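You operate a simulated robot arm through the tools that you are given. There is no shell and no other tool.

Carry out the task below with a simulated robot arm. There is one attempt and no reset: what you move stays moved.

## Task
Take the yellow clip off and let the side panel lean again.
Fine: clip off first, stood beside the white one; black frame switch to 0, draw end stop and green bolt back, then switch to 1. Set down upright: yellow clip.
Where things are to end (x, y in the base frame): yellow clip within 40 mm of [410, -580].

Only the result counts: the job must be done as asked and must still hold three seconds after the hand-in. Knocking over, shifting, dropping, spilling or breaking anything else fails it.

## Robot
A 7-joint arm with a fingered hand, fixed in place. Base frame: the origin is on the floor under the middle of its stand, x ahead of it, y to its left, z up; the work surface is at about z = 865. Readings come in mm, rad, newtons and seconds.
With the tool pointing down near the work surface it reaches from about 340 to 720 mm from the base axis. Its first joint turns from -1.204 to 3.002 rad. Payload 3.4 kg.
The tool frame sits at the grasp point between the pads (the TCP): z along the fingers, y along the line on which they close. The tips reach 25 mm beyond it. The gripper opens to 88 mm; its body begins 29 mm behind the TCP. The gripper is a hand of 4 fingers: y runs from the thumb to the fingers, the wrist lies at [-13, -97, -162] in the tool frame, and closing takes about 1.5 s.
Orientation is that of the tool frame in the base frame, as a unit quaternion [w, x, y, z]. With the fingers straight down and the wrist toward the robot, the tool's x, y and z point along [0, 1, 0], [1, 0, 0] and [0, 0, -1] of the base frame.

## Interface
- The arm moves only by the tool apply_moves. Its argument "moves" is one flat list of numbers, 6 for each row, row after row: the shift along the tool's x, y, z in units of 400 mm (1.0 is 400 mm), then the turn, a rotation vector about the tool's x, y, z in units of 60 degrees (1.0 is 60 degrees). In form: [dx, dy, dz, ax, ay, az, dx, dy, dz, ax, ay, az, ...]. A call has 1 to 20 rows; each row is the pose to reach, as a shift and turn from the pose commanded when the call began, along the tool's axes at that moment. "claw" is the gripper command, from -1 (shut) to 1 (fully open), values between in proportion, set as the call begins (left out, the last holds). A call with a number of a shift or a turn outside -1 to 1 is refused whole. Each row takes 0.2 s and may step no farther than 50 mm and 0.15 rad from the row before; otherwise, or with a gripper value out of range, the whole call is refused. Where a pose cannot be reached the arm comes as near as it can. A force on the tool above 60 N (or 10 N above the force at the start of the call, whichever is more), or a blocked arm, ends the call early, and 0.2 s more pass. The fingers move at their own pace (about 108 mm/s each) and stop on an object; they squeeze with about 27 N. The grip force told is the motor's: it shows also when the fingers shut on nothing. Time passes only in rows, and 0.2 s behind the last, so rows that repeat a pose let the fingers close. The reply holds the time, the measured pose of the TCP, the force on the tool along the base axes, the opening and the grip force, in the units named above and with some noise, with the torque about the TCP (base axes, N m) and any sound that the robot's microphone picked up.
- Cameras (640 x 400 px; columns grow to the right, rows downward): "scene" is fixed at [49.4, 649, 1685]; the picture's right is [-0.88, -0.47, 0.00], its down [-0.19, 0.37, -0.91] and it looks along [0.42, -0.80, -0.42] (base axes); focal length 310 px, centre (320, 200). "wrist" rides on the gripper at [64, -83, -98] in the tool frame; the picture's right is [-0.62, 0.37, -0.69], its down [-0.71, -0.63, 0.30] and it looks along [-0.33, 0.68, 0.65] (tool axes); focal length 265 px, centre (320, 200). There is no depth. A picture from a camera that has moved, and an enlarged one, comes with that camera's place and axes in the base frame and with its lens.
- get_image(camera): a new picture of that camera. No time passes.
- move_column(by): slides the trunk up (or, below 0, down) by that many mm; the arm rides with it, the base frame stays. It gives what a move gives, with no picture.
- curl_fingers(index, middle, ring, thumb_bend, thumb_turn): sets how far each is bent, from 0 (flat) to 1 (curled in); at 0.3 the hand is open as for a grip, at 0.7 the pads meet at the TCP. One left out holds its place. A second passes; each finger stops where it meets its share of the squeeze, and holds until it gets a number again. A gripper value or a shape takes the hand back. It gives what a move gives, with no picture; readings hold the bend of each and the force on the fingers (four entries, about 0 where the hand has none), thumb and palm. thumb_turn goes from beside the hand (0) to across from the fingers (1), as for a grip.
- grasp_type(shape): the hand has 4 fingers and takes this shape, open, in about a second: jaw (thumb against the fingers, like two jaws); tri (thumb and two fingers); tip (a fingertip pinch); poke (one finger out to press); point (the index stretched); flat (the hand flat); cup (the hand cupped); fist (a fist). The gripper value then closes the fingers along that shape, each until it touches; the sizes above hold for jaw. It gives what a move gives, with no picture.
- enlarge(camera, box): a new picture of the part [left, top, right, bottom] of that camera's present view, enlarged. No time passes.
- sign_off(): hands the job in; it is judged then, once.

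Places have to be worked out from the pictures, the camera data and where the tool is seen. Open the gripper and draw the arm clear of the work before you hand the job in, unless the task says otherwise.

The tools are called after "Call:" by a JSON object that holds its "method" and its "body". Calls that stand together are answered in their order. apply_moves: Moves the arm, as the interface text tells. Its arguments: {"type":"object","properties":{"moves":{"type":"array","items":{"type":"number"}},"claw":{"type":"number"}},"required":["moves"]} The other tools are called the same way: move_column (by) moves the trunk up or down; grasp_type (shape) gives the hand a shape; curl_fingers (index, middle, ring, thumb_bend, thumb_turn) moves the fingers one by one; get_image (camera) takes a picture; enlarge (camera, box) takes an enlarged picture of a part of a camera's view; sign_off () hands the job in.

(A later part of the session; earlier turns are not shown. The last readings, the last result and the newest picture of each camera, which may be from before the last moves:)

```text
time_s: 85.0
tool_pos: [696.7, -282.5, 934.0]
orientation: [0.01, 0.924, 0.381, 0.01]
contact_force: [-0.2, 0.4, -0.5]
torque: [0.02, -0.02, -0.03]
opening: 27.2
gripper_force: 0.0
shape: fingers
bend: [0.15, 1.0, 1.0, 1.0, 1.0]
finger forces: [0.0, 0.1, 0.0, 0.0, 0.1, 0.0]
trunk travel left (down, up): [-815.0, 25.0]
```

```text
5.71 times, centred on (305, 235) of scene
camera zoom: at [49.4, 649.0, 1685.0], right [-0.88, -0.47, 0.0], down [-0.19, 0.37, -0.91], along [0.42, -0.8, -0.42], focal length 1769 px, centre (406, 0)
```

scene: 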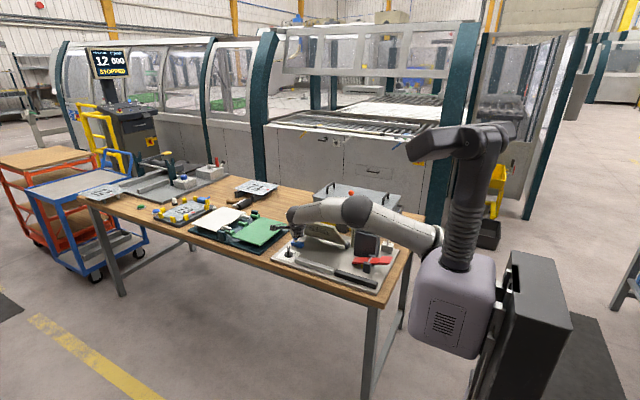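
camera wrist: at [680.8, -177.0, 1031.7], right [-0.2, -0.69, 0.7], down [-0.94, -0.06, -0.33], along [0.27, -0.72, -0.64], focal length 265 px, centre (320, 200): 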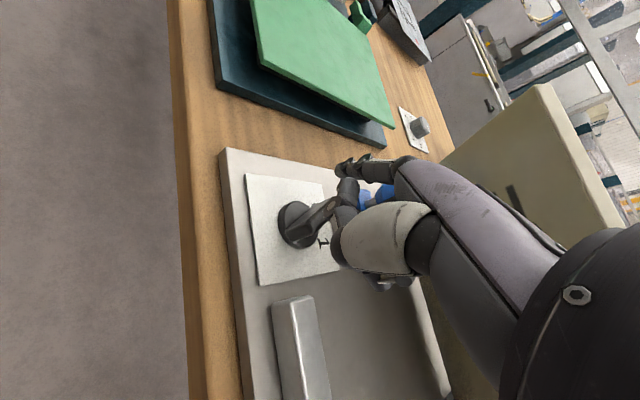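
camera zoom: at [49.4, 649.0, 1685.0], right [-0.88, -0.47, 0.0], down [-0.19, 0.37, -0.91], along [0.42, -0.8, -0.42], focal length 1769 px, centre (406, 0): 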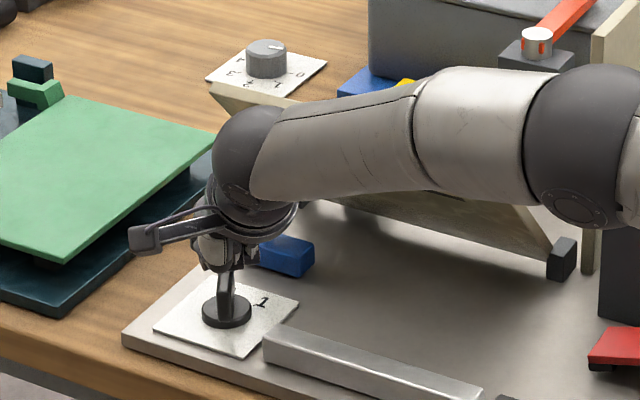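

The finger is above and in front of the switch and clear of it. I move toward the knob's +y side, stopping about 8 mm short of it.

Call:
{"method": "apply_moves", "body": {"moves": [-0.034, 0.025, 0, 0, 0, 0, -0.068, 0.05, 0, 0, 0, 0, -0.102, 0.0745, 0, 0, 0, 0]}}

Call:
{"method": "enlarge", "body": {"camera": "wrist", "box": [220, 80, 420, 230]}}

```text
time_s: 85.8
tool_pos: [685.6, -331.3, 936.5]
orientation: [0.01, 0.925, 0.381, 0.009]
contact_force: [0.1, 0.6, -0.2]
torque: [0.02, -0.01, 0.02]
opening: 27.1
gripper_force: 0.0
shape: fingers
bend: [0.15, 1.0, 1.0, 1.0, 1.0]
finger forces: [0.1, 0.2, 0.0, 0.2, 0.1, 0.0]
trunk travel left (down, up): [-815.0, 25.0]
```

```text
2.67 times, centred on (320, 155) of wrist
camera zoom: at [668.8, -227.2, 1033.1], right [-0.2, -0.69, 0.7], down [-0.94, -0.06, -0.33], along [0.27, -0.72, -0.64], focal length 708 px, centre (320, 320)
```

zoom: 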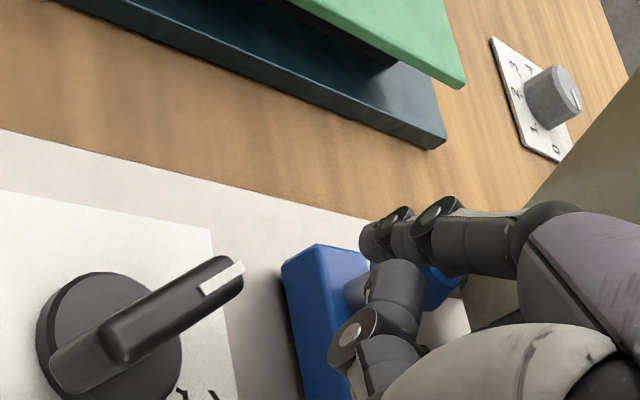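

I push toward -y in 3 mm steps, up to 12 mm, looking for resistance from the guide.

Call:
{"method": "apply_moves", "body": {"moves": [-0.0053, 0.0053, 0, 0, 0, 0, -0.0106, 0.0106, 0, 0, 0, 0, -0.0159, 0.0159, 0, 0, 0, 0]}}

Call:
{"method": "enlarge", "body": {"camera": "wrist", "box": [220, 80, 420, 230]}}

```text
time_s: 86.7
tool_pos: [685.3, -337.7, 937.0]
orientation: [0.01, 0.924, 0.381, 0.01]
contact_force: [-0.3, -0.5, 0.3]
torque: [0.01, 0.0, 0.0]
opening: 27.2
gripper_force: 0.0
shape: fingers
bend: [0.15, 1.0, 1.0, 1.0, 1.0]
finger forces: [0.1, 0.0, 0.1, 0.0, 0.1, 0.1]
trunk travel left (down, up): [-815.0, 25.0]
```

```text
2.67 times, centred on (320, 155) of wrist
camera zoom: at [668.8, -232.9, 1033.0], right [-0.2, -0.69, 0.7], down [-0.94, -0.06, -0.33], along [0.27, -0.72, -0.64], focal length 708 px, centre (320, 320)
```

zoom: 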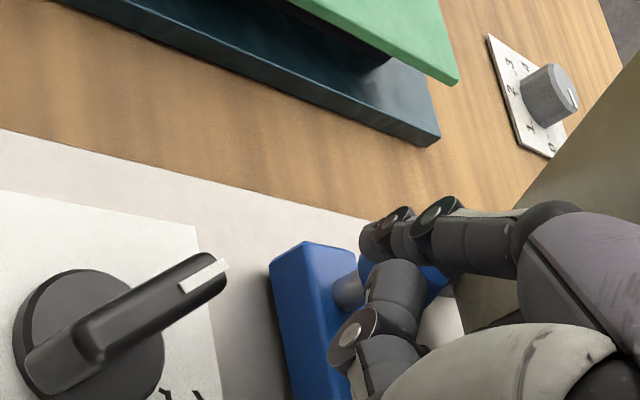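

No contact yet; the tip is a few millimetres short. I continue in 3 mm steps.

Call:
{"method": "apply_moves", "body": {"moves": [-0.0053, 0.0053, 0, 0, 0, 0, -0.0106, 0.0106, 0, 0, 0, 0, -0.0159, 0.0159, 0, 0, 0, 0, -0.0212, 0.0212, 0, 0, 0, 0]}}

Call:
{"method": "enlarge", "body": {"camera": "wrist", "box": [220, 80, 420, 230]}}

```text
time_s: 87.7
tool_pos: [684.9, -348.9, 935.4]
orientation: [0.01, 0.924, 0.381, 0.01]
contact_force: [-0.1, 0.5, -0.4]
torque: [-0.03, 0.02, 0.02]
opening: 27.1
gripper_force: 0.0
shape: fingers
bend: [0.15, 1.0, 1.0, 1.0, 1.0]
finger forces: [0.0, 0.0, 0.0, 0.0, 0.0, 0.1]
trunk travel left (down, up): [-815.0, 25.0]
```

```text
2.67 times, centred on (320, 155) of wrist
camera zoom: at [668.5, -244.6, 1031.9], right [-0.2, -0.69, 0.7], down [-0.94, -0.06, -0.33], along [0.27, -0.72, -0.64], focal length 708 px, centre (320, 320)
```

zoom: 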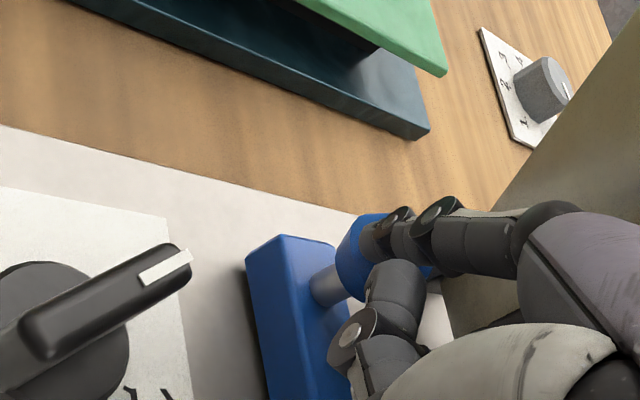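

The fingertip now overlaps the knob in view but still reads no force. I advance a little more.

Call:
{"method": "apply_moves", "body": {"moves": [-0.0053, 0.0053, 0, 0, 0, 0, -0.0106, 0.0106, 0, 0, 0, 0, -0.0159, 0.0159, 0, 0, 0, 0]}}

Call:
{"method": "enlarge", "body": {"camera": "wrist", "box": [220, 80, 420, 230]}}

```text
time_s: 88.5
tool_pos: [685.1, -356.1, 937.2]
orientation: [0.012, 0.924, 0.382, 0.01]
contact_force: [-1.8, 6.1, 5.2]
torque: [-0.22, -0.34, 0.25]
opening: 27.1
gripper_force: 3.8
shape: fingers
bend: [0.15, 1.0, 1.0, 1.0, 1.0]
finger forces: [7.7, 0.0, 0.1, 0.1, 0.0, 0.0]
trunk travel left (down, up): [-815.0, 25.0]
```

```text
2.67 times, centred on (320, 155) of wrist
camera zoom: at [668.2, -251.3, 1032.8], right [-0.2, -0.69, 0.7], down [-0.94, -0.06, -0.33], along [0.27, -0.72, -0.64], focal length 708 px, centre (320, 320)
```

zoom: 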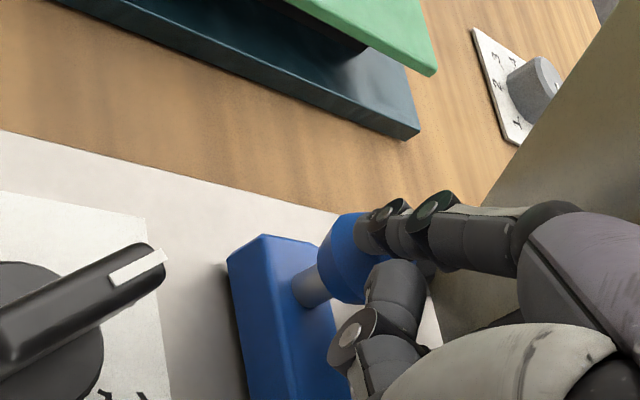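

Now the finger feels 7.7 N sideways, far above the ~0.8 N that moved the block along x, which points to a guide. I push 3 mm more to confirm the resistance climbs rather than the block sliding.

Call:
{"method": "apply_moves", "body": {"moves": [-0.0035, 0.0035, 0, 0, 0, 0, -0.006, 0.006, 0, 0, 0, 0]}}

Call:
{"method": "enlarge", "body": {"camera": "wrist", "box": [220, 80, 420, 230]}}

```text
time_s: 89.0
tool_pos: [685.2, -360.3, 937.8]
orientation: [0.012, 0.924, 0.381, 0.011]
contact_force: [-0.2, 7.4, 6.0]
torque: [-0.19, -0.36, 0.42]
opening: 27.5
gripper_force: 4.5
shape: fingers
bend: [0.15, 1.0, 1.0, 1.0, 1.0]
finger forces: [8.7, 0.0, 0.0, 0.1, 0.0, 0.0]
trunk travel left (down, up): [-815.0, 25.0]
```

```text
2.67 times, centred on (320, 155) of wrist
camera zoom: at [668.3, -255.6, 1033.5], right [-0.2, -0.69, 0.7], down [-0.94, -0.06, -0.33], along [0.27, -0.72, -0.64], focal length 708 px, centre (320, 320)
```

zoom: 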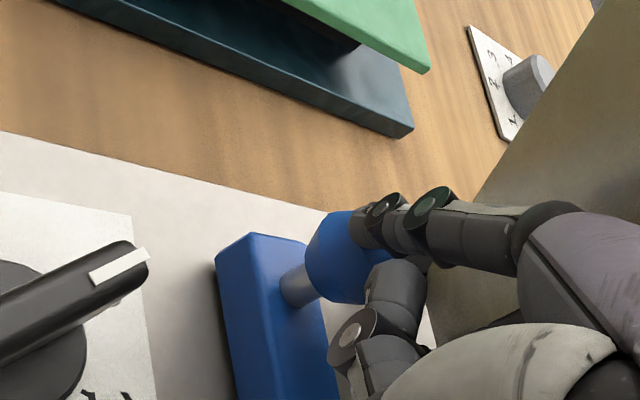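

The block did not move sideways under 8 N, so it is a guided slider: the end stop, now drawn fully toward its knob end. I withdraw the finger and rise, then prepare the hand for turning the switch back to 1.

Call:
{"method": "apply_moves", "body": {"moves": [0.03, -0.03, 0, 0, 0, 0, 0.053, -0.053, 0, 0, 0, 0, 0.088, -0.124, 0, 0, 0, 0, 0.105, -0.212, 0, 0, 0, 0, 0.105, -0.212, -0.1, 0, 0, 0, 0.105, -0.212, -0.2, 0, 0, 0]}}

Call:
{"method": "curl_fingers", "body": {"index": 0.28, "middle": 1.0, "ring": 1.0, "thumb_bend": 1.0, "thumb_turn": 0.0}}

Call:
{"method": "get_image", "body": {"camera": "wrist"}}

Call:
{"method": "enlarge", "body": {"camera": "scene", "box": [265, 180, 405, 285]}}

```text
time_s: 90.5
tool_pos: [655.0, -272.9, 1014.3]
orientation: [0.01, 0.925, 0.38, 0.009]
contact_force: [-0.4, 0.4, -0.1]
torque: [0.04, -0.02, 0.0]
opening: 27.2
gripper_force: 0.1
shape: fingers
bend: [0.15, 1.0, 1.0, 1.0, 1.0]
finger forces: [0.0, 0.0, 0.1, 0.1, 0.0, 0.1]
trunk travel left (down, up): [-815.0, 25.0]
```

```text
time_s: 91.5
tool_pos: [655.6, -273.8, 1013.0]
orientation: [0.009, 0.925, 0.381, 0.01]
contact_force: [0.6, 0.6, 0.5]
torque: [0.01, -0.02, 0.01]
opening: 41.5
gripper_force: 0.0
shape: fingers
bend: [0.28, 1.0, 1.0, 1.0, 0.0]
finger forces: [0.0, 0.0, 0.0, 0.1, 0.1, 0.0]
trunk travel left (down, up): [-815.0, 25.0]
```

```text
taken
camera wrist: at [639.9, -168.5, 1109.7], right [-0.2, -0.69, 0.7], down [-0.94, -0.06, -0.33], along [0.27, -0.72, -0.64], focal length 265 px, centre (320, 200)
```

wrist: 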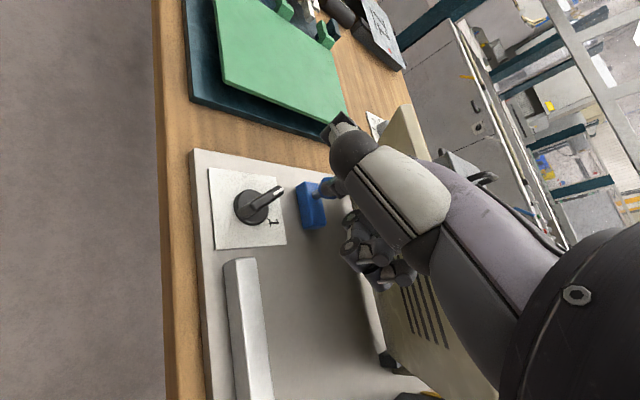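

```text
3.81 times, centred on (335, 232) of scene
camera zoom: at [49.4, 649.0, 1685.0], right [-0.88, -0.47, 0.0], down [-0.19, 0.37, -0.91], along [0.42, -0.8, -0.42], focal length 1179 px, centre (263, 76)
```

zoom: 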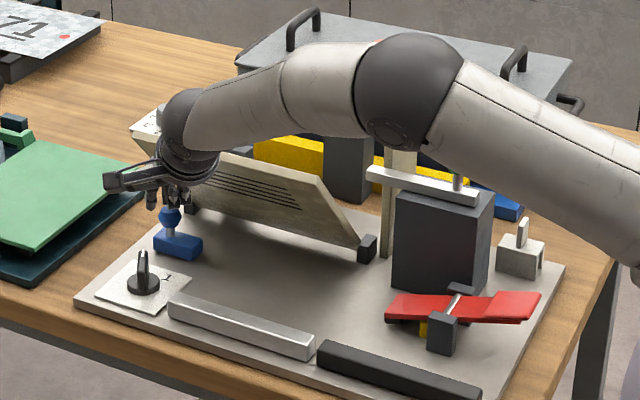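

Before touching the switch I measure how far the end stop sits from the plate edge and whether any travel might be left.

Call:
{"method": "enlarge", "body": {"camera": "wrist", "box": [180, 130, 350, 260]}}

Call:
{"method": "enlarge", "body": {"camera": "scene", "box": [285, 225, 335, 265]}}

```text
3.08 times, centred on (265, 195) of wrist
camera zoom: at [639.9, -168.5, 1109.7], right [-0.2, -0.69, 0.7], down [-0.94, -0.06, -0.33], along [0.27, -0.72, -0.64], focal length 817 px, centre (489, 215)
```

zoom: 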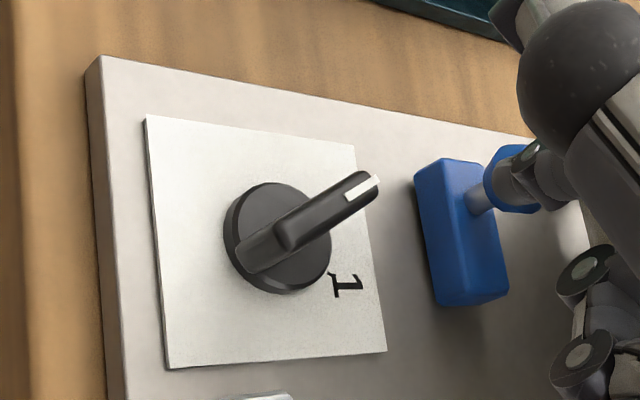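

```text
10.00 times, centred on (310, 245) of scene
camera zoom: at [49.4, 649.0, 1685.0], right [-0.88, -0.47, 0.0], down [-0.19, 0.37, -0.91], along [0.42, -0.8, -0.42], focal length 3096 px, centre (420, -250)
```

zoom: 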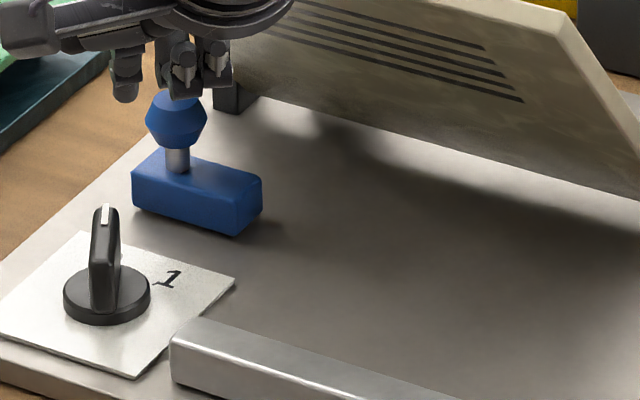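

The end stop's outer end is at x≈757 while the plate edge is nearer 786, so some travel may remain. With the switch still at 0, I go back in lower, to push on the block's inner end face where the panel leaves more room.

Call:
{"method": "curl_fingers", "body": {"index": 0.15, "thumb_bend": 1.0, "thumb_turn": 1.0}}

Call:
{"method": "apply_moves", "body": {"moves": [-0.072, -0.0325, 0.0325, 0, 0, 0, -0.072, -0.0325, 0.12, 0, 0, 0, -0.072, -0.0325, 0.2, 0, 0, 0, -0.072, -0.0325, 0.27, 0, 0, 0, -0.115, 0.016, 0.275, 0, 0, 0]}}

Call:
{"method": "get_image", "body": {"camera": "wrist"}}

Call:
{"method": "enlarge", "body": {"camera": "scene", "box": [275, 200, 365, 270]}}

```text
time_s: 92.5
tool_pos: [655.8, -272.8, 1013.1]
orientation: [0.01, 0.924, 0.381, 0.01]
contact_force: [-0.3, -0.2, 0.6]
torque: [0.01, -0.01, 0.02]
opening: 27.0
gripper_force: 0.1
shape: fingers
bend: [0.15, 1.0, 1.0, 1.0, 1.0]
finger forces: [0.0, 0.0, 0.0, 0.0, 0.0, 0.0]
trunk travel left (down, up): [-815.0, 25.0]
```

```text
time_s: 93.7
tool_pos: [630.9, -309.7, 899.9]
orientation: [0.01, 0.925, 0.381, 0.01]
contact_force: [0.5, -1.1, -0.5]
torque: [0.0, 0.0, 0.0]
opening: 27.1
gripper_force: 0.1
shape: fingers
bend: [0.15, 1.0, 1.0, 1.0, 1.0]
finger forces: [0.0, 0.0, 0.0, 0.0, 0.0, 0.0]
trunk travel left (down, up): [-815.0, 25.0]
```

```text
taken
camera wrist: at [614.7, -205.4, 997.3], right [-0.2, -0.69, 0.7], down [-0.94, -0.06, -0.33], along [0.27, -0.72, -0.64], focal length 265 px, centre (320, 200)
```

wrist: 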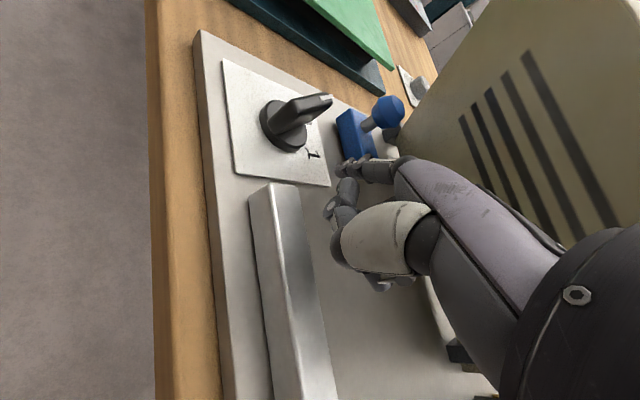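

```text
5.71 times, centred on (320, 235) of scene
camera zoom: at [49.4, 649.0, 1685.0], right [-0.88, -0.47, 0.0], down [-0.19, 0.37, -0.91], along [0.42, -0.8, -0.42], focal length 1769 px, centre (320, 0)
```

zoom: 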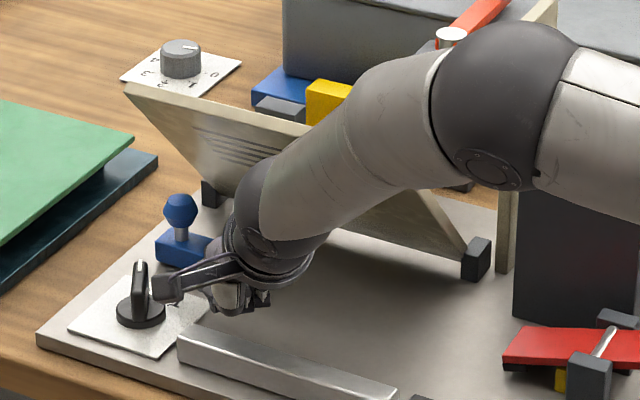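

The finger is below the panel and short of the block's inner end. I move it 53 mm in -y to line up with the block.

Call:
{"method": "apply_moves", "body": {"moves": [-0.031, 0.031, 0.003, 0, 0, 0, -0.062, 0.062, 0.006, 0, 0, 0, -0.0933, 0.0938, 0.0075, 0, 0, 0]}}

Call:
{"method": "enlarge", "body": {"camera": "wrist", "box": [220, 60, 420, 220]}}

Call:
{"method": "enlarge", "body": {"camera": "scene", "box": [275, 200, 365, 270]}}

```text
time_s: 94.5
tool_pos: [629.1, -365.7, 899.8]
orientation: [0.01, 0.925, 0.381, 0.011]
contact_force: [-0.3, 0.5, -0.1]
torque: [0.0, -0.02, -0.02]
opening: 27.0
gripper_force: 0.0
shape: fingers
bend: [0.15, 1.0, 1.0, 1.0, 1.0]
finger forces: [0.1, 0.0, 0.0, 0.0, 0.1, 0.0]
trunk travel left (down, up): [-815.0, 25.0]
```

```text
2.50 times, centred on (320, 140) of wrist
camera zoom: at [613.7, -260.6, 996.4], right [-0.2, -0.69, 0.7], down [-0.94, -0.06, -0.33], along [0.27, -0.72, -0.64], focal length 664 px, centre (320, 350)
```

zoom: 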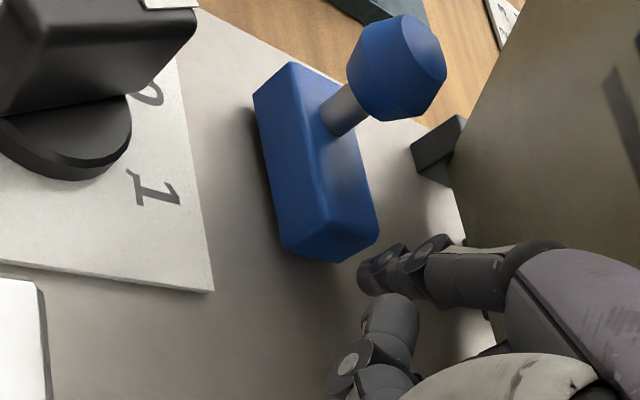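

```text
5.71 times, centred on (320, 235) of scene
camera zoom: at [49.4, 649.0, 1685.0], right [-0.88, -0.47, 0.0], down [-0.19, 0.37, -0.91], along [0.42, -0.8, -0.42], focal length 1769 px, centre (320, 0)
```

zoom: 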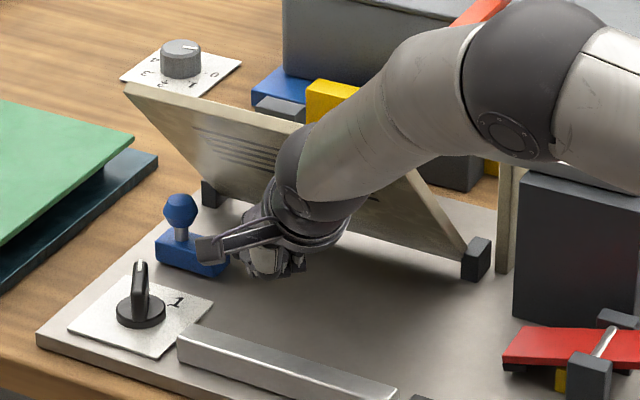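

The finger is at the block's inner end, slightly toward its -y corner. I shift 9 mm toward +y to centre it, then push +x in 4 mm steps.

Call:
{"method": "apply_moves", "body": {"moves": [0.016, -0.016, 0, 0, 0, 0, 0.023, -0.009, 0, 0, 0, 0, 0.03, -0.002, 0, 0, 0, 0, 0.037, 0.005, 0, 0, 0, 0, 0.044, 0.012, 0, 0, 0, 0, 0.051, 0.019, 0, 0, 0, 0]}}

Call:
{"method": "enlarge", "body": {"camera": "wrist", "box": [220, 60, 420, 220]}}

Call:
{"method": "enlarge", "body": {"camera": "scene", "box": [275, 200, 365, 270]}}

```text
time_s: 95.8
tool_pos: [649.8, -354.6, 901.4]
orientation: [0.01, 0.925, 0.38, 0.01]
contact_force: [0.4, 0.2, 0.2]
torque: [-0.04, 0.0, 0.0]
opening: 27.1
gripper_force: 0.8
shape: fingers
bend: [0.15, 1.0, 1.0, 1.0, 1.0]
finger forces: [0.3, 0.1, 0.0, 0.0, 0.0, 0.0]
trunk travel left (down, up): [-815.0, 25.0]
```

```text
2.50 times, centred on (320, 140) of wrist
camera zoom: at [632.5, -250.0, 997.6], right [-0.2, -0.69, 0.7], down [-0.94, -0.06, -0.33], along [0.27, -0.72, -0.64], focal length 664 px, centre (320, 350)
```

zoom: 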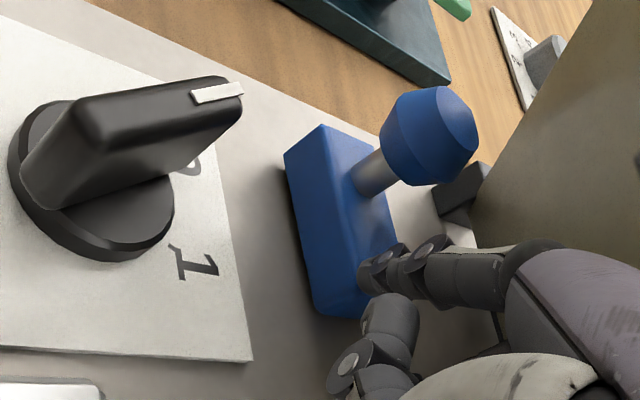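

```text
5.71 times, centred on (320, 235) of scene
camera zoom: at [49.4, 649.0, 1685.0], right [-0.88, -0.47, 0.0], down [-0.19, 0.37, -0.91], along [0.42, -0.8, -0.42], focal length 1769 px, centre (320, 0)
```

zoom: 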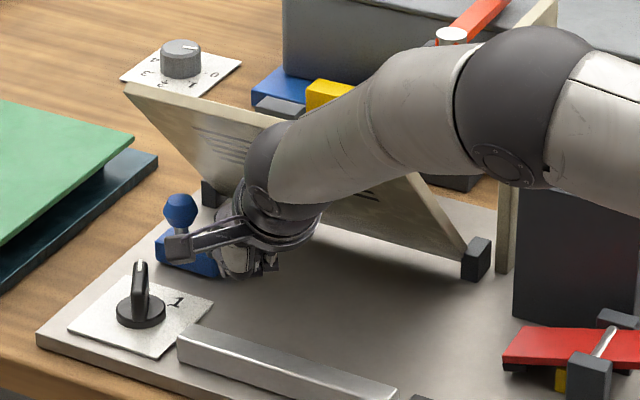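

Contact is just starting, but the tip is level with the block's top edge. I back off slightly, go 7 mm lower and push again.

Call:
{"method": "apply_moves", "body": {"moves": [-0.014, -0.014, 0, 0, 0, 0, -0.014, -0.014, 0.0175, 0, 0, 0, -0.004, -0.004, 0.0175, 0, 0, 0, 0.004, 0.004, 0.0175, 0, 0, 0, 0.012, 0.012, 0.0175, 0, 0, 0]}}

Call:
{"method": "enlarge", "body": {"camera": "wrist", "box": [220, 60, 420, 220]}}

```text
time_s: 97.0
tool_pos: [651.1, -353.8, 899.3]
orientation: [0.012, 0.925, 0.38, 0.011]
contact_force: [-11.7, 3.4, 10.7]
torque: [-0.5, -0.43, -0.37]
opening: 26.9
gripper_force: 8.4
shape: fingers
bend: [0.16, 1.0, 1.0, 1.0, 1.0]
finger forces: [16.6, 0.1, 0.0, 0.0, 0.1, 0.0]
trunk travel left (down, up): [-815.0, 25.0]
```

```text
2.50 times, centred on (320, 140) of wrist
camera zoom: at [634.5, -248.4, 994.7], right [-0.2, -0.69, 0.7], down [-0.94, -0.06, -0.33], along [0.27, -0.72, -0.64], focal length 664 px, centre (320, 350)
```

zoom: 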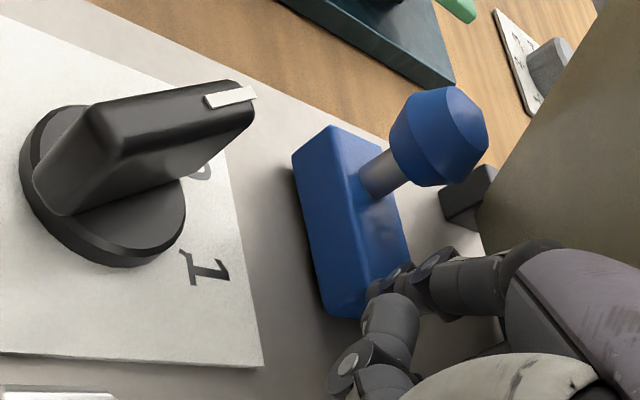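

The block now resists about 12 N without moving, so it is at its hard stop: the end stop is fully drawn back (about 120 mm). I back the finger off, move out to +y and rise.

Call:
{"method": "apply_moves", "body": {"moves": [-0.02, -0.02, 0, 0, 0, 0, -0.045, -0.045, 0, 0, 0, 0, 0.03, -0.12, -0.01, 0, 0, 0, 0.1, -0.19, -0.02, 0, 0, 0, 0.1, -0.19, -0.12, 0, 0, 0, 0.1, -0.19, -0.22, 0, 0, 0]}}

Call:
{"method": "curl_fingers", "body": {"index": 0.28, "middle": 1.0, "ring": 1.0, "thumb_bend": 1.0, "thumb_turn": 0.0}}

Call:
{"method": "enlarge", "body": {"camera": "scene", "box": [265, 180, 405, 285]}}

```text
time_s: 98.5
tool_pos: [626.2, -270.7, 980.5]
orientation: [0.011, 0.924, 0.381, 0.01]
contact_force: [1.1, 0.3, 0.2]
torque: [-0.01, 0.0, 0.0]
opening: 27.3
gripper_force: 0.2
shape: fingers
bend: [0.15, 1.0, 1.0, 1.0, 1.0]
finger forces: [0.1, 0.1, 0.1, 0.1, 0.0, 0.0]
trunk travel left (down, up): [-815.0, 25.0]
```

```text
time_s: 99.5
tool_pos: [628.8, -272.5, 977.3]
orientation: [0.01, 0.925, 0.381, 0.01]
contact_force: [0.7, 0.6, -0.4]
torque: [-0.01, 0.0, -0.01]
opening: 41.3
gripper_force: 0.0
shape: fingers
bend: [0.28, 1.0, 1.0, 1.0, 0.0]
finger forces: [0.1, 0.1, 0.0, 0.1, 0.0, 0.0]
trunk travel left (down, up): [-815.0, 25.0]
```

```text
3.81 times, centred on (335, 232) of scene
camera zoom: at [49.4, 649.0, 1685.0], right [-0.88, -0.47, 0.0], down [-0.19, 0.37, -0.91], along [0.42, -0.8, -0.42], focal length 1179 px, centre (263, 76)
```

zoom: 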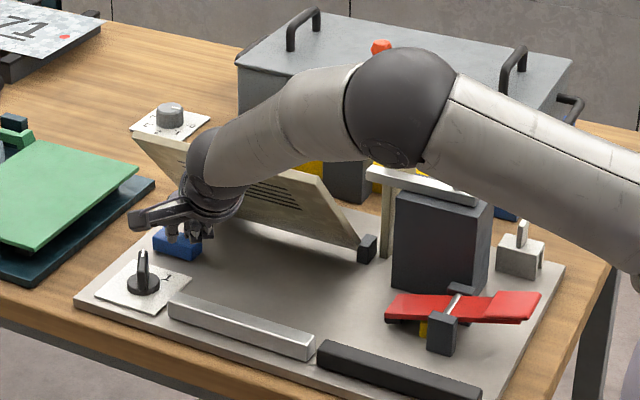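

Everything is clear. Now the switch back to 1: I turn the hand to yaw -24° and place the index just inside the ridge's other end, still above it.

Call:
{"method": "apply_moves", "body": {"moves": [-0.006, 0.018, 0.03, 0, 0, -0.115, -0.012, 0.036, 0.06, 0, 0, -0.23, -0.019, 0.0537, 0.0925, 0, 0, -0.343]}}

Call:
{"method": "get_image", "body": {"camera": "wrist"}}

Call:
{"method": "enlarge", "body": {"camera": "wrist", "box": [220, 100, 370, 230]}}

Call:
{"method": "enlarge", "body": {"camera": "scene", "box": [280, 215, 330, 265]}}

```text
time_s: 100.2
tool_pos: [639.0, -295.3, 942.9]
orientation: [0.012, 0.841, 0.541, 0.008]
contact_force: [-0.6, 0.1, 0.1]
torque: [-0.01, 0.0, 0.0]
opening: 41.4
gripper_force: 0.0
shape: fingers
bend: [0.28, 1.0, 1.0, 1.0, 0.0]
finger forces: [0.0, 0.0, 0.0, 0.0, 0.0, 0.1]
trunk travel left (down, up): [-815.0, 25.0]
```

```text
taken
camera wrist: at [586.4, -202.1, 1038.7], right [0.06, -0.71, 0.7], down [-0.86, -0.39, -0.32], along [0.5, -0.59, -0.63], focal length 265 px, centre (320, 200)
```

wrist: 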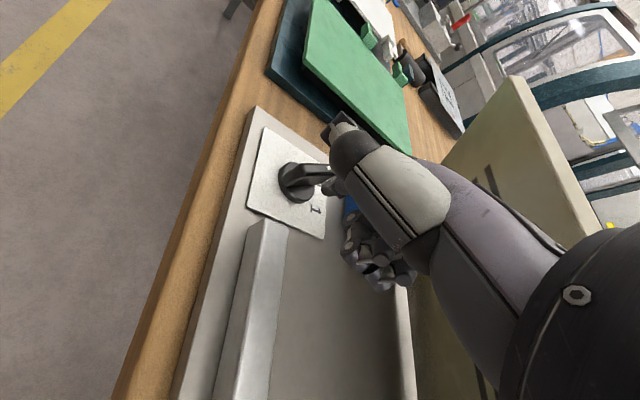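

```text
3.08 times, centred on (295, 165) of wrist
camera zoom: at [586.4, -202.1, 1038.7], right [0.06, -0.71, 0.7], down [-0.86, -0.39, -0.32], along [0.5, -0.59, -0.63], focal length 817 px, centre (397, 308)
```

zoom: 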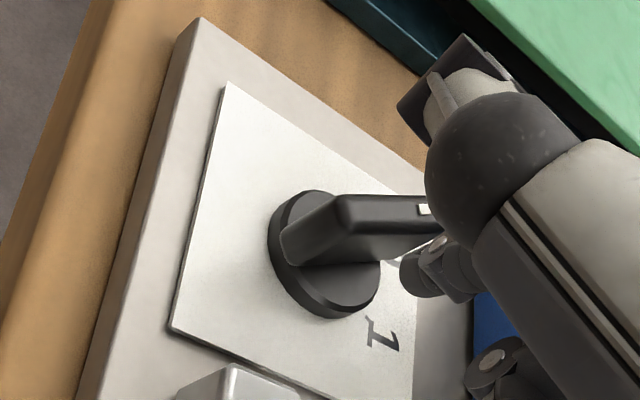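

```text
8.00 times, centred on (305, 240) of scene
camera zoom: at [49.4, 649.0, 1685.0], right [-0.88, -0.47, 0.0], down [-0.19, 0.37, -0.91], along [0.42, -0.8, -0.42], focal length 2476 px, centre (440, -120)
```

zoom: 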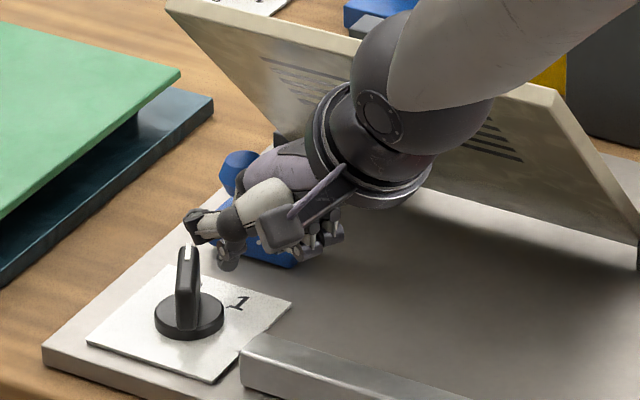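

The fingertip lines up about 10 mm inside the ridge's other end. I lower 41 mm beside the ridge.

Call:
{"method": "apply_moves", "body": {"moves": [0, 0, 0.035, 0, 0, 0, 0, 0, 0.07, 0, 0, 0, 0, 0, 0.1025, 0, 0, 0]}}

Call:
{"method": "enlarge", "body": {"camera": "wrist", "box": [220, 80, 370, 210]}}

Call:
{"method": "enlarge", "body": {"camera": "scene", "box": [280, 220, 330, 265]}}

```text
time_s: 101.0
tool_pos: [639.4, -293.9, 901.7]
orientation: [0.013, 0.842, 0.539, 0.008]
contact_force: [0.1, 0.7, 0.8]
torque: [-0.01, 0.02, 0.02]
opening: 41.5
gripper_force: 0.1
shape: fingers
bend: [0.28, 1.0, 1.0, 1.0, 0.0]
finger forces: [0.1, 0.0, 0.0, 0.0, 0.1, 0.0]
trunk travel left (down, up): [-815.0, 25.0]
```

```text
3.08 times, centred on (295, 145) of wrist
camera zoom: at [587.5, -199.6, 997.4], right [0.06, -0.71, 0.7], down [-0.86, -0.39, -0.32], along [0.5, -0.59, -0.63], focal length 817 px, centre (397, 369)
```

zoom: 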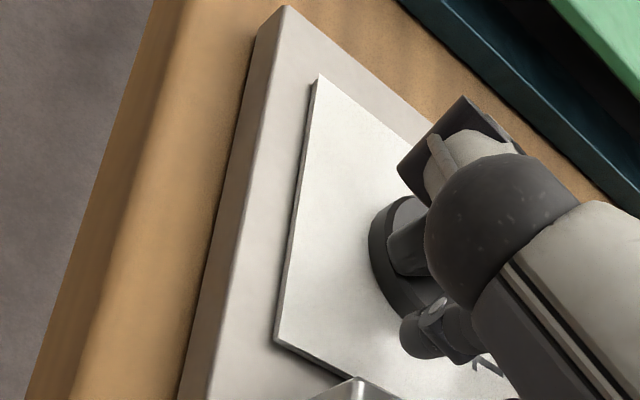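

```text
8.89 times, centred on (305, 242) of scene
camera zoom: at [49.4, 649.0, 1685.0], right [-0.88, -0.47, 0.0], down [-0.19, 0.37, -0.91], along [0.42, -0.8, -0.42], focal length 2752 px, centre (453, -178)
```

zoom: 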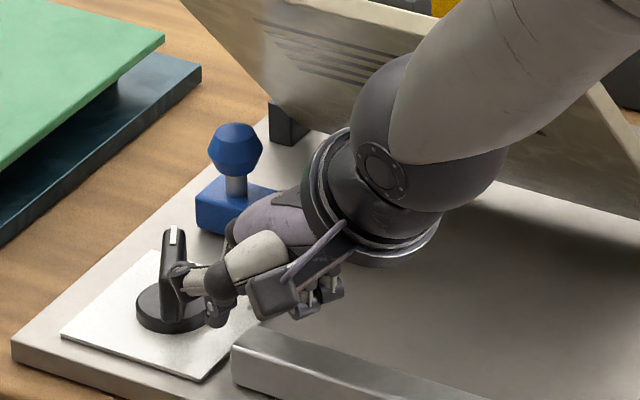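

The index sits just inside the ridge end and the thumb is well above. I push outward along the mirrored arc.

Call:
{"method": "apply_moves", "body": {"moves": [0.005, 0.015, 0, 0, 0, 0, 0.0095, 0.028, 0, 0, 0, 0, 0.0238, 0.03, 0, 0, 0, 0, 0.0373, 0.0355, 0, 0, 0, 0, 0.049, 0.0442, 0, 0, 0, 0, 0.0578, 0.0555, 0, 0, 0, 0, 0.0605, 0.061, 0, 0, 0, 0, 0.0628, 0.0662, 0, 0, 0, 0]}}

Call:
{"method": "enlarge", "body": {"camera": "wrist", "box": [220, 80, 370, 210]}}

Call:
{"method": "enlarge", "body": {"camera": "scene", "box": [280, 220, 330, 265]}}

```text
time_s: 102.8
tool_pos: [673.7, -279.6, 903.7]
orientation: [0.012, 0.842, 0.539, 0.007]
contact_force: [-1.0, 0.7, -0.1]
torque: [0.01, 0.02, 0.02]
opening: 41.3
gripper_force: 0.1
shape: fingers
bend: [0.28, 1.0, 1.0, 1.0, 0.0]
finger forces: [0.1, 0.1, 0.0, 0.0, 0.1, 0.1]
trunk travel left (down, up): [-815.0, 25.0]
```

```text
3.08 times, centred on (295, 145) of wrist
camera zoom: at [621.7, -186.1, 999.4], right [0.06, -0.71, 0.7], down [-0.86, -0.39, -0.32], along [0.5, -0.59, -0.63], focal length 817 px, centre (397, 369)
```

zoom: 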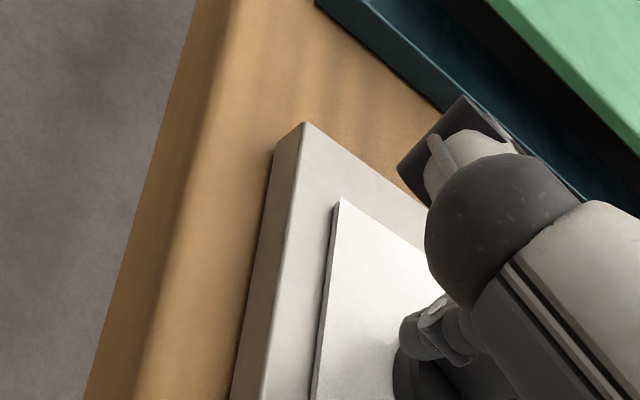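

```text
8.89 times, centred on (305, 242) of scene
camera zoom: at [49.4, 649.0, 1685.0], right [-0.88, -0.47, 0.0], down [-0.19, 0.37, -0.91], along [0.42, -0.8, -0.42], focal length 2752 px, centre (453, -178)
```

zoom: 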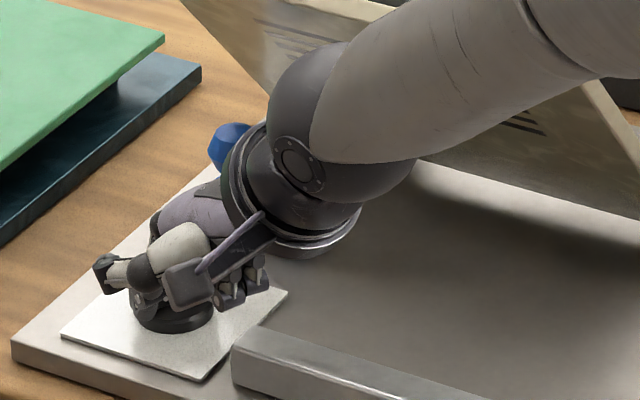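

No force remained. I back straight off inward, then rise, to see where the pointer ended up.

Call:
{"method": "apply_moves", "body": {"moves": [0, -0.05, 0, 0, 0, 0, 0, -0.1, -0.03, 0, 0, 0, 0, -0.15, -0.12, 0, 0, 0, 0, -0.2, -0.22, 0, 0, 0, 0, -0.22, -0.32, 0, 0, 0]}}

Call:
{"method": "enlarge", "body": {"camera": "wrist", "box": [190, 110, 340, 240]}}

Call:
{"method": "enlarge", "body": {"camera": "scene", "box": [280, 220, 330, 265]}}

```text
time_s: 104.0
tool_pos: [587.5, -239.6, 1025.9]
orientation: [0.012, 0.842, 0.54, 0.007]
contact_force: [-0.5, 0.6, 0.6]
torque: [0.01, -0.04, 0.0]
opening: 41.2
gripper_force: 0.1
shape: fingers
bend: [0.28, 1.0, 1.0, 1.0, 0.0]
finger forces: [0.0, 0.1, 0.0, 0.0, 0.0, 0.0]
trunk travel left (down, up): [-815.0, 25.0]
```

```text
3.08 times, centred on (265, 175) of wrist
camera zoom: at [535.8, -146.7, 1122.1], right [0.06, -0.71, 0.7], down [-0.86, -0.39, -0.32], along [0.5, -0.59, -0.63], focal length 817 px, centre (489, 277)
```

zoom: 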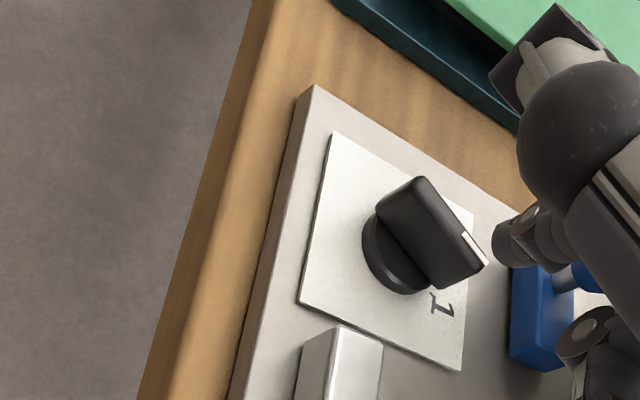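

```text
8.89 times, centred on (305, 242) of scene
camera zoom: at [49.4, 649.0, 1685.0], right [-0.88, -0.47, 0.0], down [-0.19, 0.37, -0.91], along [0.42, -0.8, -0.42], focal length 2752 px, centre (453, -178)
```

zoom: 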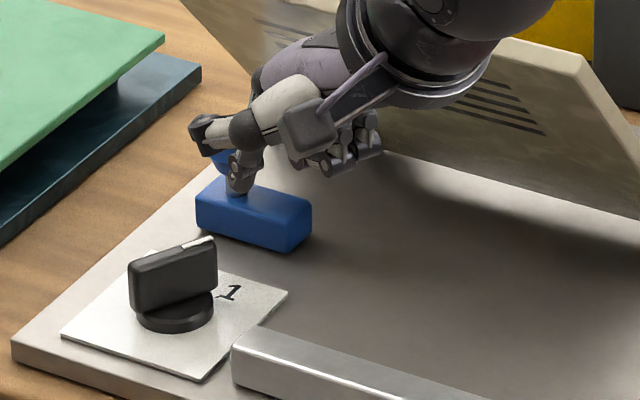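

The switch now points at 1 exactly as at the start. I open the hand, rise and draw the arm back toward the robot, then inspect everything.

Call:
{"method": "apply_moves", "body": {"moves": [0, -0.05, -0.1, 0, 0, 0, 0, -0.12, -0.2, 0, 0, 0, 0, -0.2, -0.3, 0, 0, 0, 0, -0.3, -0.38, 0, 0, 0, 0, -0.4, -0.42, 0, 0, 0, 0, -0.45, -0.45, 0, 0, 0]}}

Call:
{"method": "grasp_type", "body": {"shape": "jaw"}}

Call:
{"method": "get_image", "body": {"camera": "scene"}}

Call:
{"method": "enlarge", "body": {"camera": "scene", "box": [265, 180, 425, 290]}}

Call:
{"method": "get_image", "body": {"camera": "wrist"}}

```text
refused: row 3 steps farther than a row can; nothing moved
```

```text
time_s: 105.0
tool_pos: [588.5, -241.0, 1024.9]
orientation: [0.011, 0.842, 0.539, 0.008]
contact_force: [0.6, 1.1, 0.2]
torque: [0.01, -0.01, 0.0]
opening: 87.5
gripper_force: 0.1
shape: jaw
bend: [0.3, 0.3, 0.3, 0.3, 0.97]
finger forces: [0.0, 0.0, 0.0, 0.1, 0.1, 0.1]
trunk travel left (down, up): [-815.0, 25.0]
```

```text
taken
```

scene: 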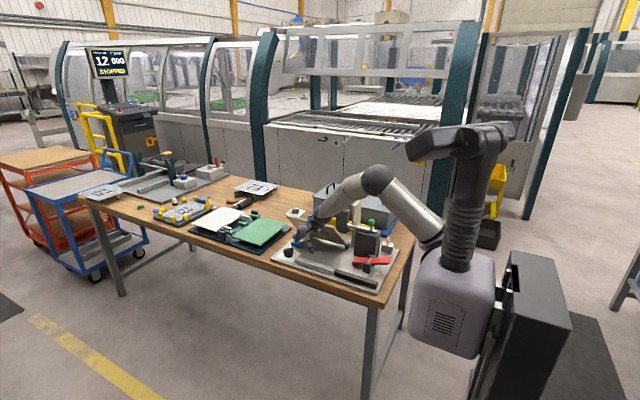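

```text
3.64 times, centred on (345, 235) of scene
camera zoom: at [49.4, 649.0, 1685.0], right [-0.88, -0.47, 0.0], down [-0.19, 0.37, -0.91], along [0.42, -0.8, -0.42], focal length 1126 px, centre (229, 73)
```

zoom: 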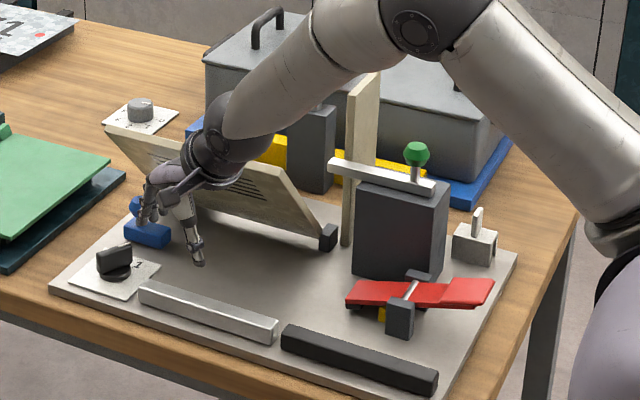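

```text
taken
camera wrist: at [537.1, -147.2, 1121.2], right [0.06, -0.71, 0.7], down [-0.86, -0.39, -0.32], along [0.5, -0.59, -0.63], focal length 265 px, centre (320, 200)
```

wrist: 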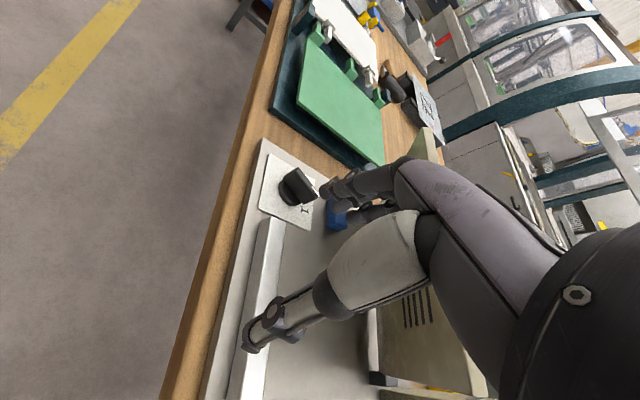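

The withdrawal was refused for too large a step; the hand simply opened in free air. I withdraw again with smaller steps.

Call:
{"method": "apply_moves", "body": {"moves": [0, -0.04, -0.08, 0, 0, 0, 0, -0.08, -0.17, 0, 0, 0, 0, -0.14, -0.26, 0, 0, 0, 0, -0.21, -0.34, 0, 0, 0, 0, -0.29, -0.4, 0, 0, 0, 0, -0.38, -0.44, 0, 0, 0]}}

Call:
{"method": "get_image", "body": {"camera": "scene"}}

Call:
{"method": "enlarge", "body": {"camera": "scene", "box": [265, 180, 425, 290]}}

Call:
{"method": "get_image", "body": {"camera": "wrist"}}

```text
time_s: 106.3
tool_pos: [493.5, -198.1, 1180.3]
orientation: [0.007, 0.842, 0.539, 0.012]
contact_force: [1.0, -0.5, -0.1]
torque: [0.0, 0.01, 0.0]
opening: 87.9
gripper_force: 0.0
shape: jaw
bend: [0.3, 0.3, 0.3, 0.3, 0.97]
finger forces: [0.0, 0.1, 0.0, 0.1, 0.0, 0.0]
out of reach, approached as far as the arm can: row 5, 6
trunk travel left (down, up): [-815.0, 25.0]
```

```text
taken
```

scene: 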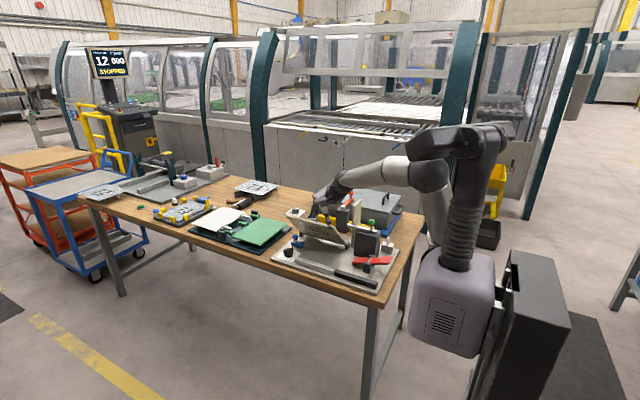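

```text
3.64 times, centred on (345, 235) of scene
camera zoom: at [49.4, 649.0, 1685.0], right [-0.88, -0.47, 0.0], down [-0.19, 0.37, -0.91], along [0.42, -0.8, -0.42], focal length 1126 px, centre (229, 73)
```

zoom: 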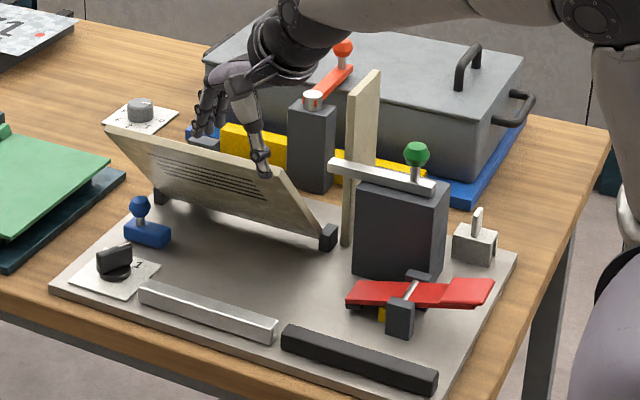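

```text
taken
camera wrist: at [440.9, -105.2, 1277.2], right [0.06, -0.72, 0.69], down [-0.86, -0.39, -0.33], along [0.5, -0.58, -0.64], focal length 265 px, centre (320, 200)
```

wrist: 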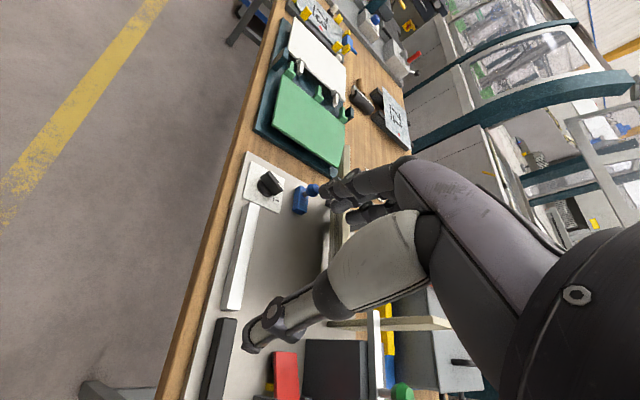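

The panel leans, the bolt and end stop are drawn back, and the switch is at 1. I move over, staying high, to check the yellow and white clips with the wrist camera.

Call:
{"method": "apply_moves", "body": {"moves": [-0.096, 0.004, -0.01, 0, 0, -0.06, -0.192, 0.009, -0.02, 0, 0, -0.115, -0.288, 0.013, -0.03, 0, 0, -0.17, -0.384, 0.018, -0.04, 0, 0, -0.23, -0.48, 0.023, -0.05, 0, 0, -0.29, -0.576, 0.027, -0.05, 0, 0, -0.35, -0.6725, 0.032, -0.05, 0, 0, -0.4]}}

Call:
{"method": "get_image", "body": {"camera": "wrist"}}

Call:
{"method": "enlarge", "body": {"camera": "wrist", "box": [100, 200, 300, 400]}}

```text
time_s: 108.0
tool_pos: [390.1, -448.6, 1196.7]
orientation: [0.012, 0.711, 0.703, 0.005]
contact_force: [0.0, -0.8, 0.0]
torque: [0.0, -0.03, 0.05]
opening: 87.6
gripper_force: 0.1
shape: jaw
bend: [0.3, 0.3, 0.3, 0.3, 0.97]
finger forces: [0.0, 0.0, 0.2, 0.0, 0.0, 0.0]
trunk travel left (down, up): [-815.0, 25.0]
```

```text
taken
camera wrist: at [303.4, -382.8, 1291.2], right [0.34, -0.62, 0.71], down [-0.63, -0.71, -0.31], along [0.7, -0.34, -0.63], focal length 265 px, centre (320, 200)
```

wrist: 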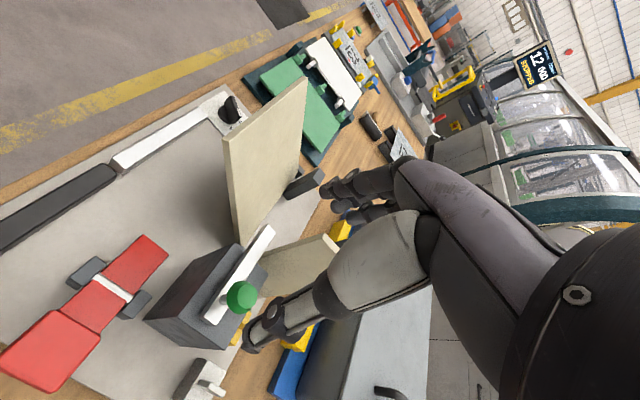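

```text
2.00 times, centred on (200, 300) of wrist
camera zoom: at [303.4, -382.8, 1291.2], right [0.34, -0.62, 0.71], down [-0.63, -0.71, -0.31], along [0.7, -0.34, -0.63], focal length 531 px, centre (560, 0)
```

zoom: 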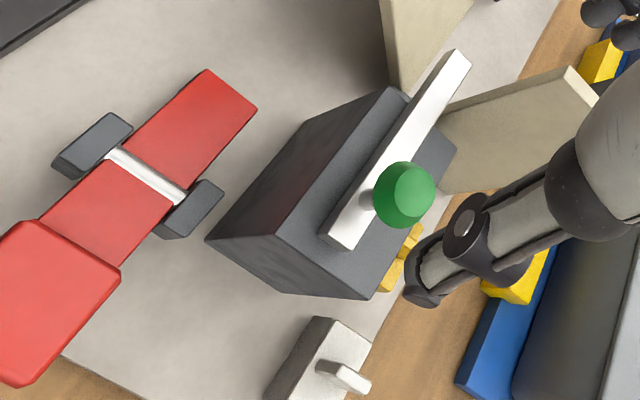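

The yellow clip is partly hidden by the bolt. I shift 90 mm further in -y for a clear view.

Call:
{"method": "apply_moves", "body": {"moves": [-0.08, 0.0, 0, 0, 0, 0, -0.16, 0.0, 0, 0, 0, 0, -0.225, 0, 0, 0, 0, 0]}}

Call:
{"method": "enlarge", "body": {"camera": "wrist", "box": [60, 180, 320, 400]}}

Call:
{"method": "enlarge", "body": {"camera": "scene", "box": [265, 180, 425, 290]}}

```text
time_s: 108.8
tool_pos: [387.2, -538.9, 1199.6]
orientation: [0.014, 0.711, 0.703, 0.005]
contact_force: [-0.4, -0.2, -0.3]
torque: [0.01, 0.0, -0.01]
opening: 87.8
gripper_force: 0.1
shape: jaw
bend: [0.3, 0.3, 0.3, 0.3, 0.97]
finger forces: [0.0, 0.0, 0.1, 0.0, 0.1, 0.0]
trunk travel left (down, up): [-815.0, 25.0]
```

```text
1.82 times, centred on (190, 290) of wrist
camera zoom: at [302.3, -473.1, 1295.1], right [0.34, -0.62, 0.71], down [-0.63, -0.71, -0.31], along [0.7, -0.34, -0.63], focal length 483 px, centre (556, 36)
```

zoom: 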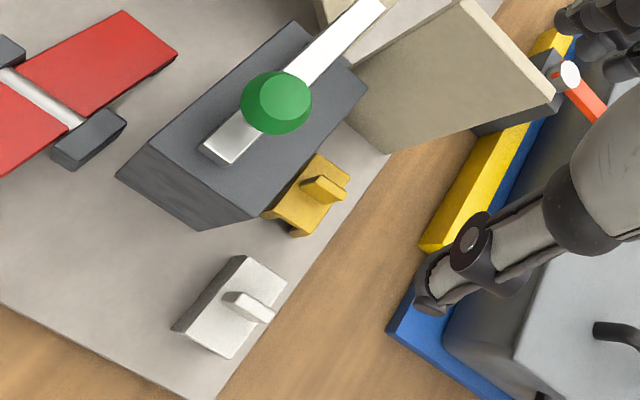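

```text
3.64 times, centred on (345, 235) of scene
camera zoom: at [49.4, 649.0, 1685.0], right [-0.88, -0.47, 0.0], down [-0.19, 0.37, -0.91], along [0.42, -0.8, -0.42], focal length 1126 px, centre (229, 73)
```

zoom: 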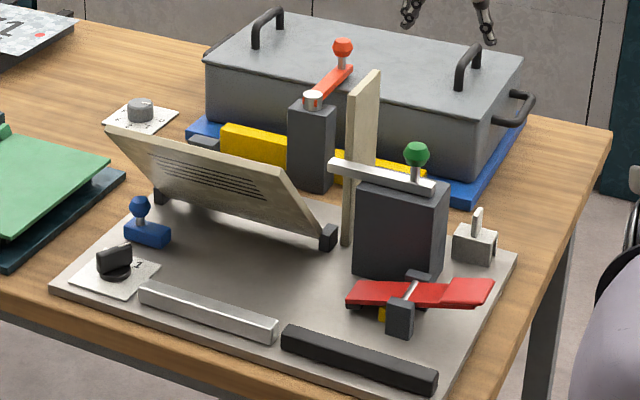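

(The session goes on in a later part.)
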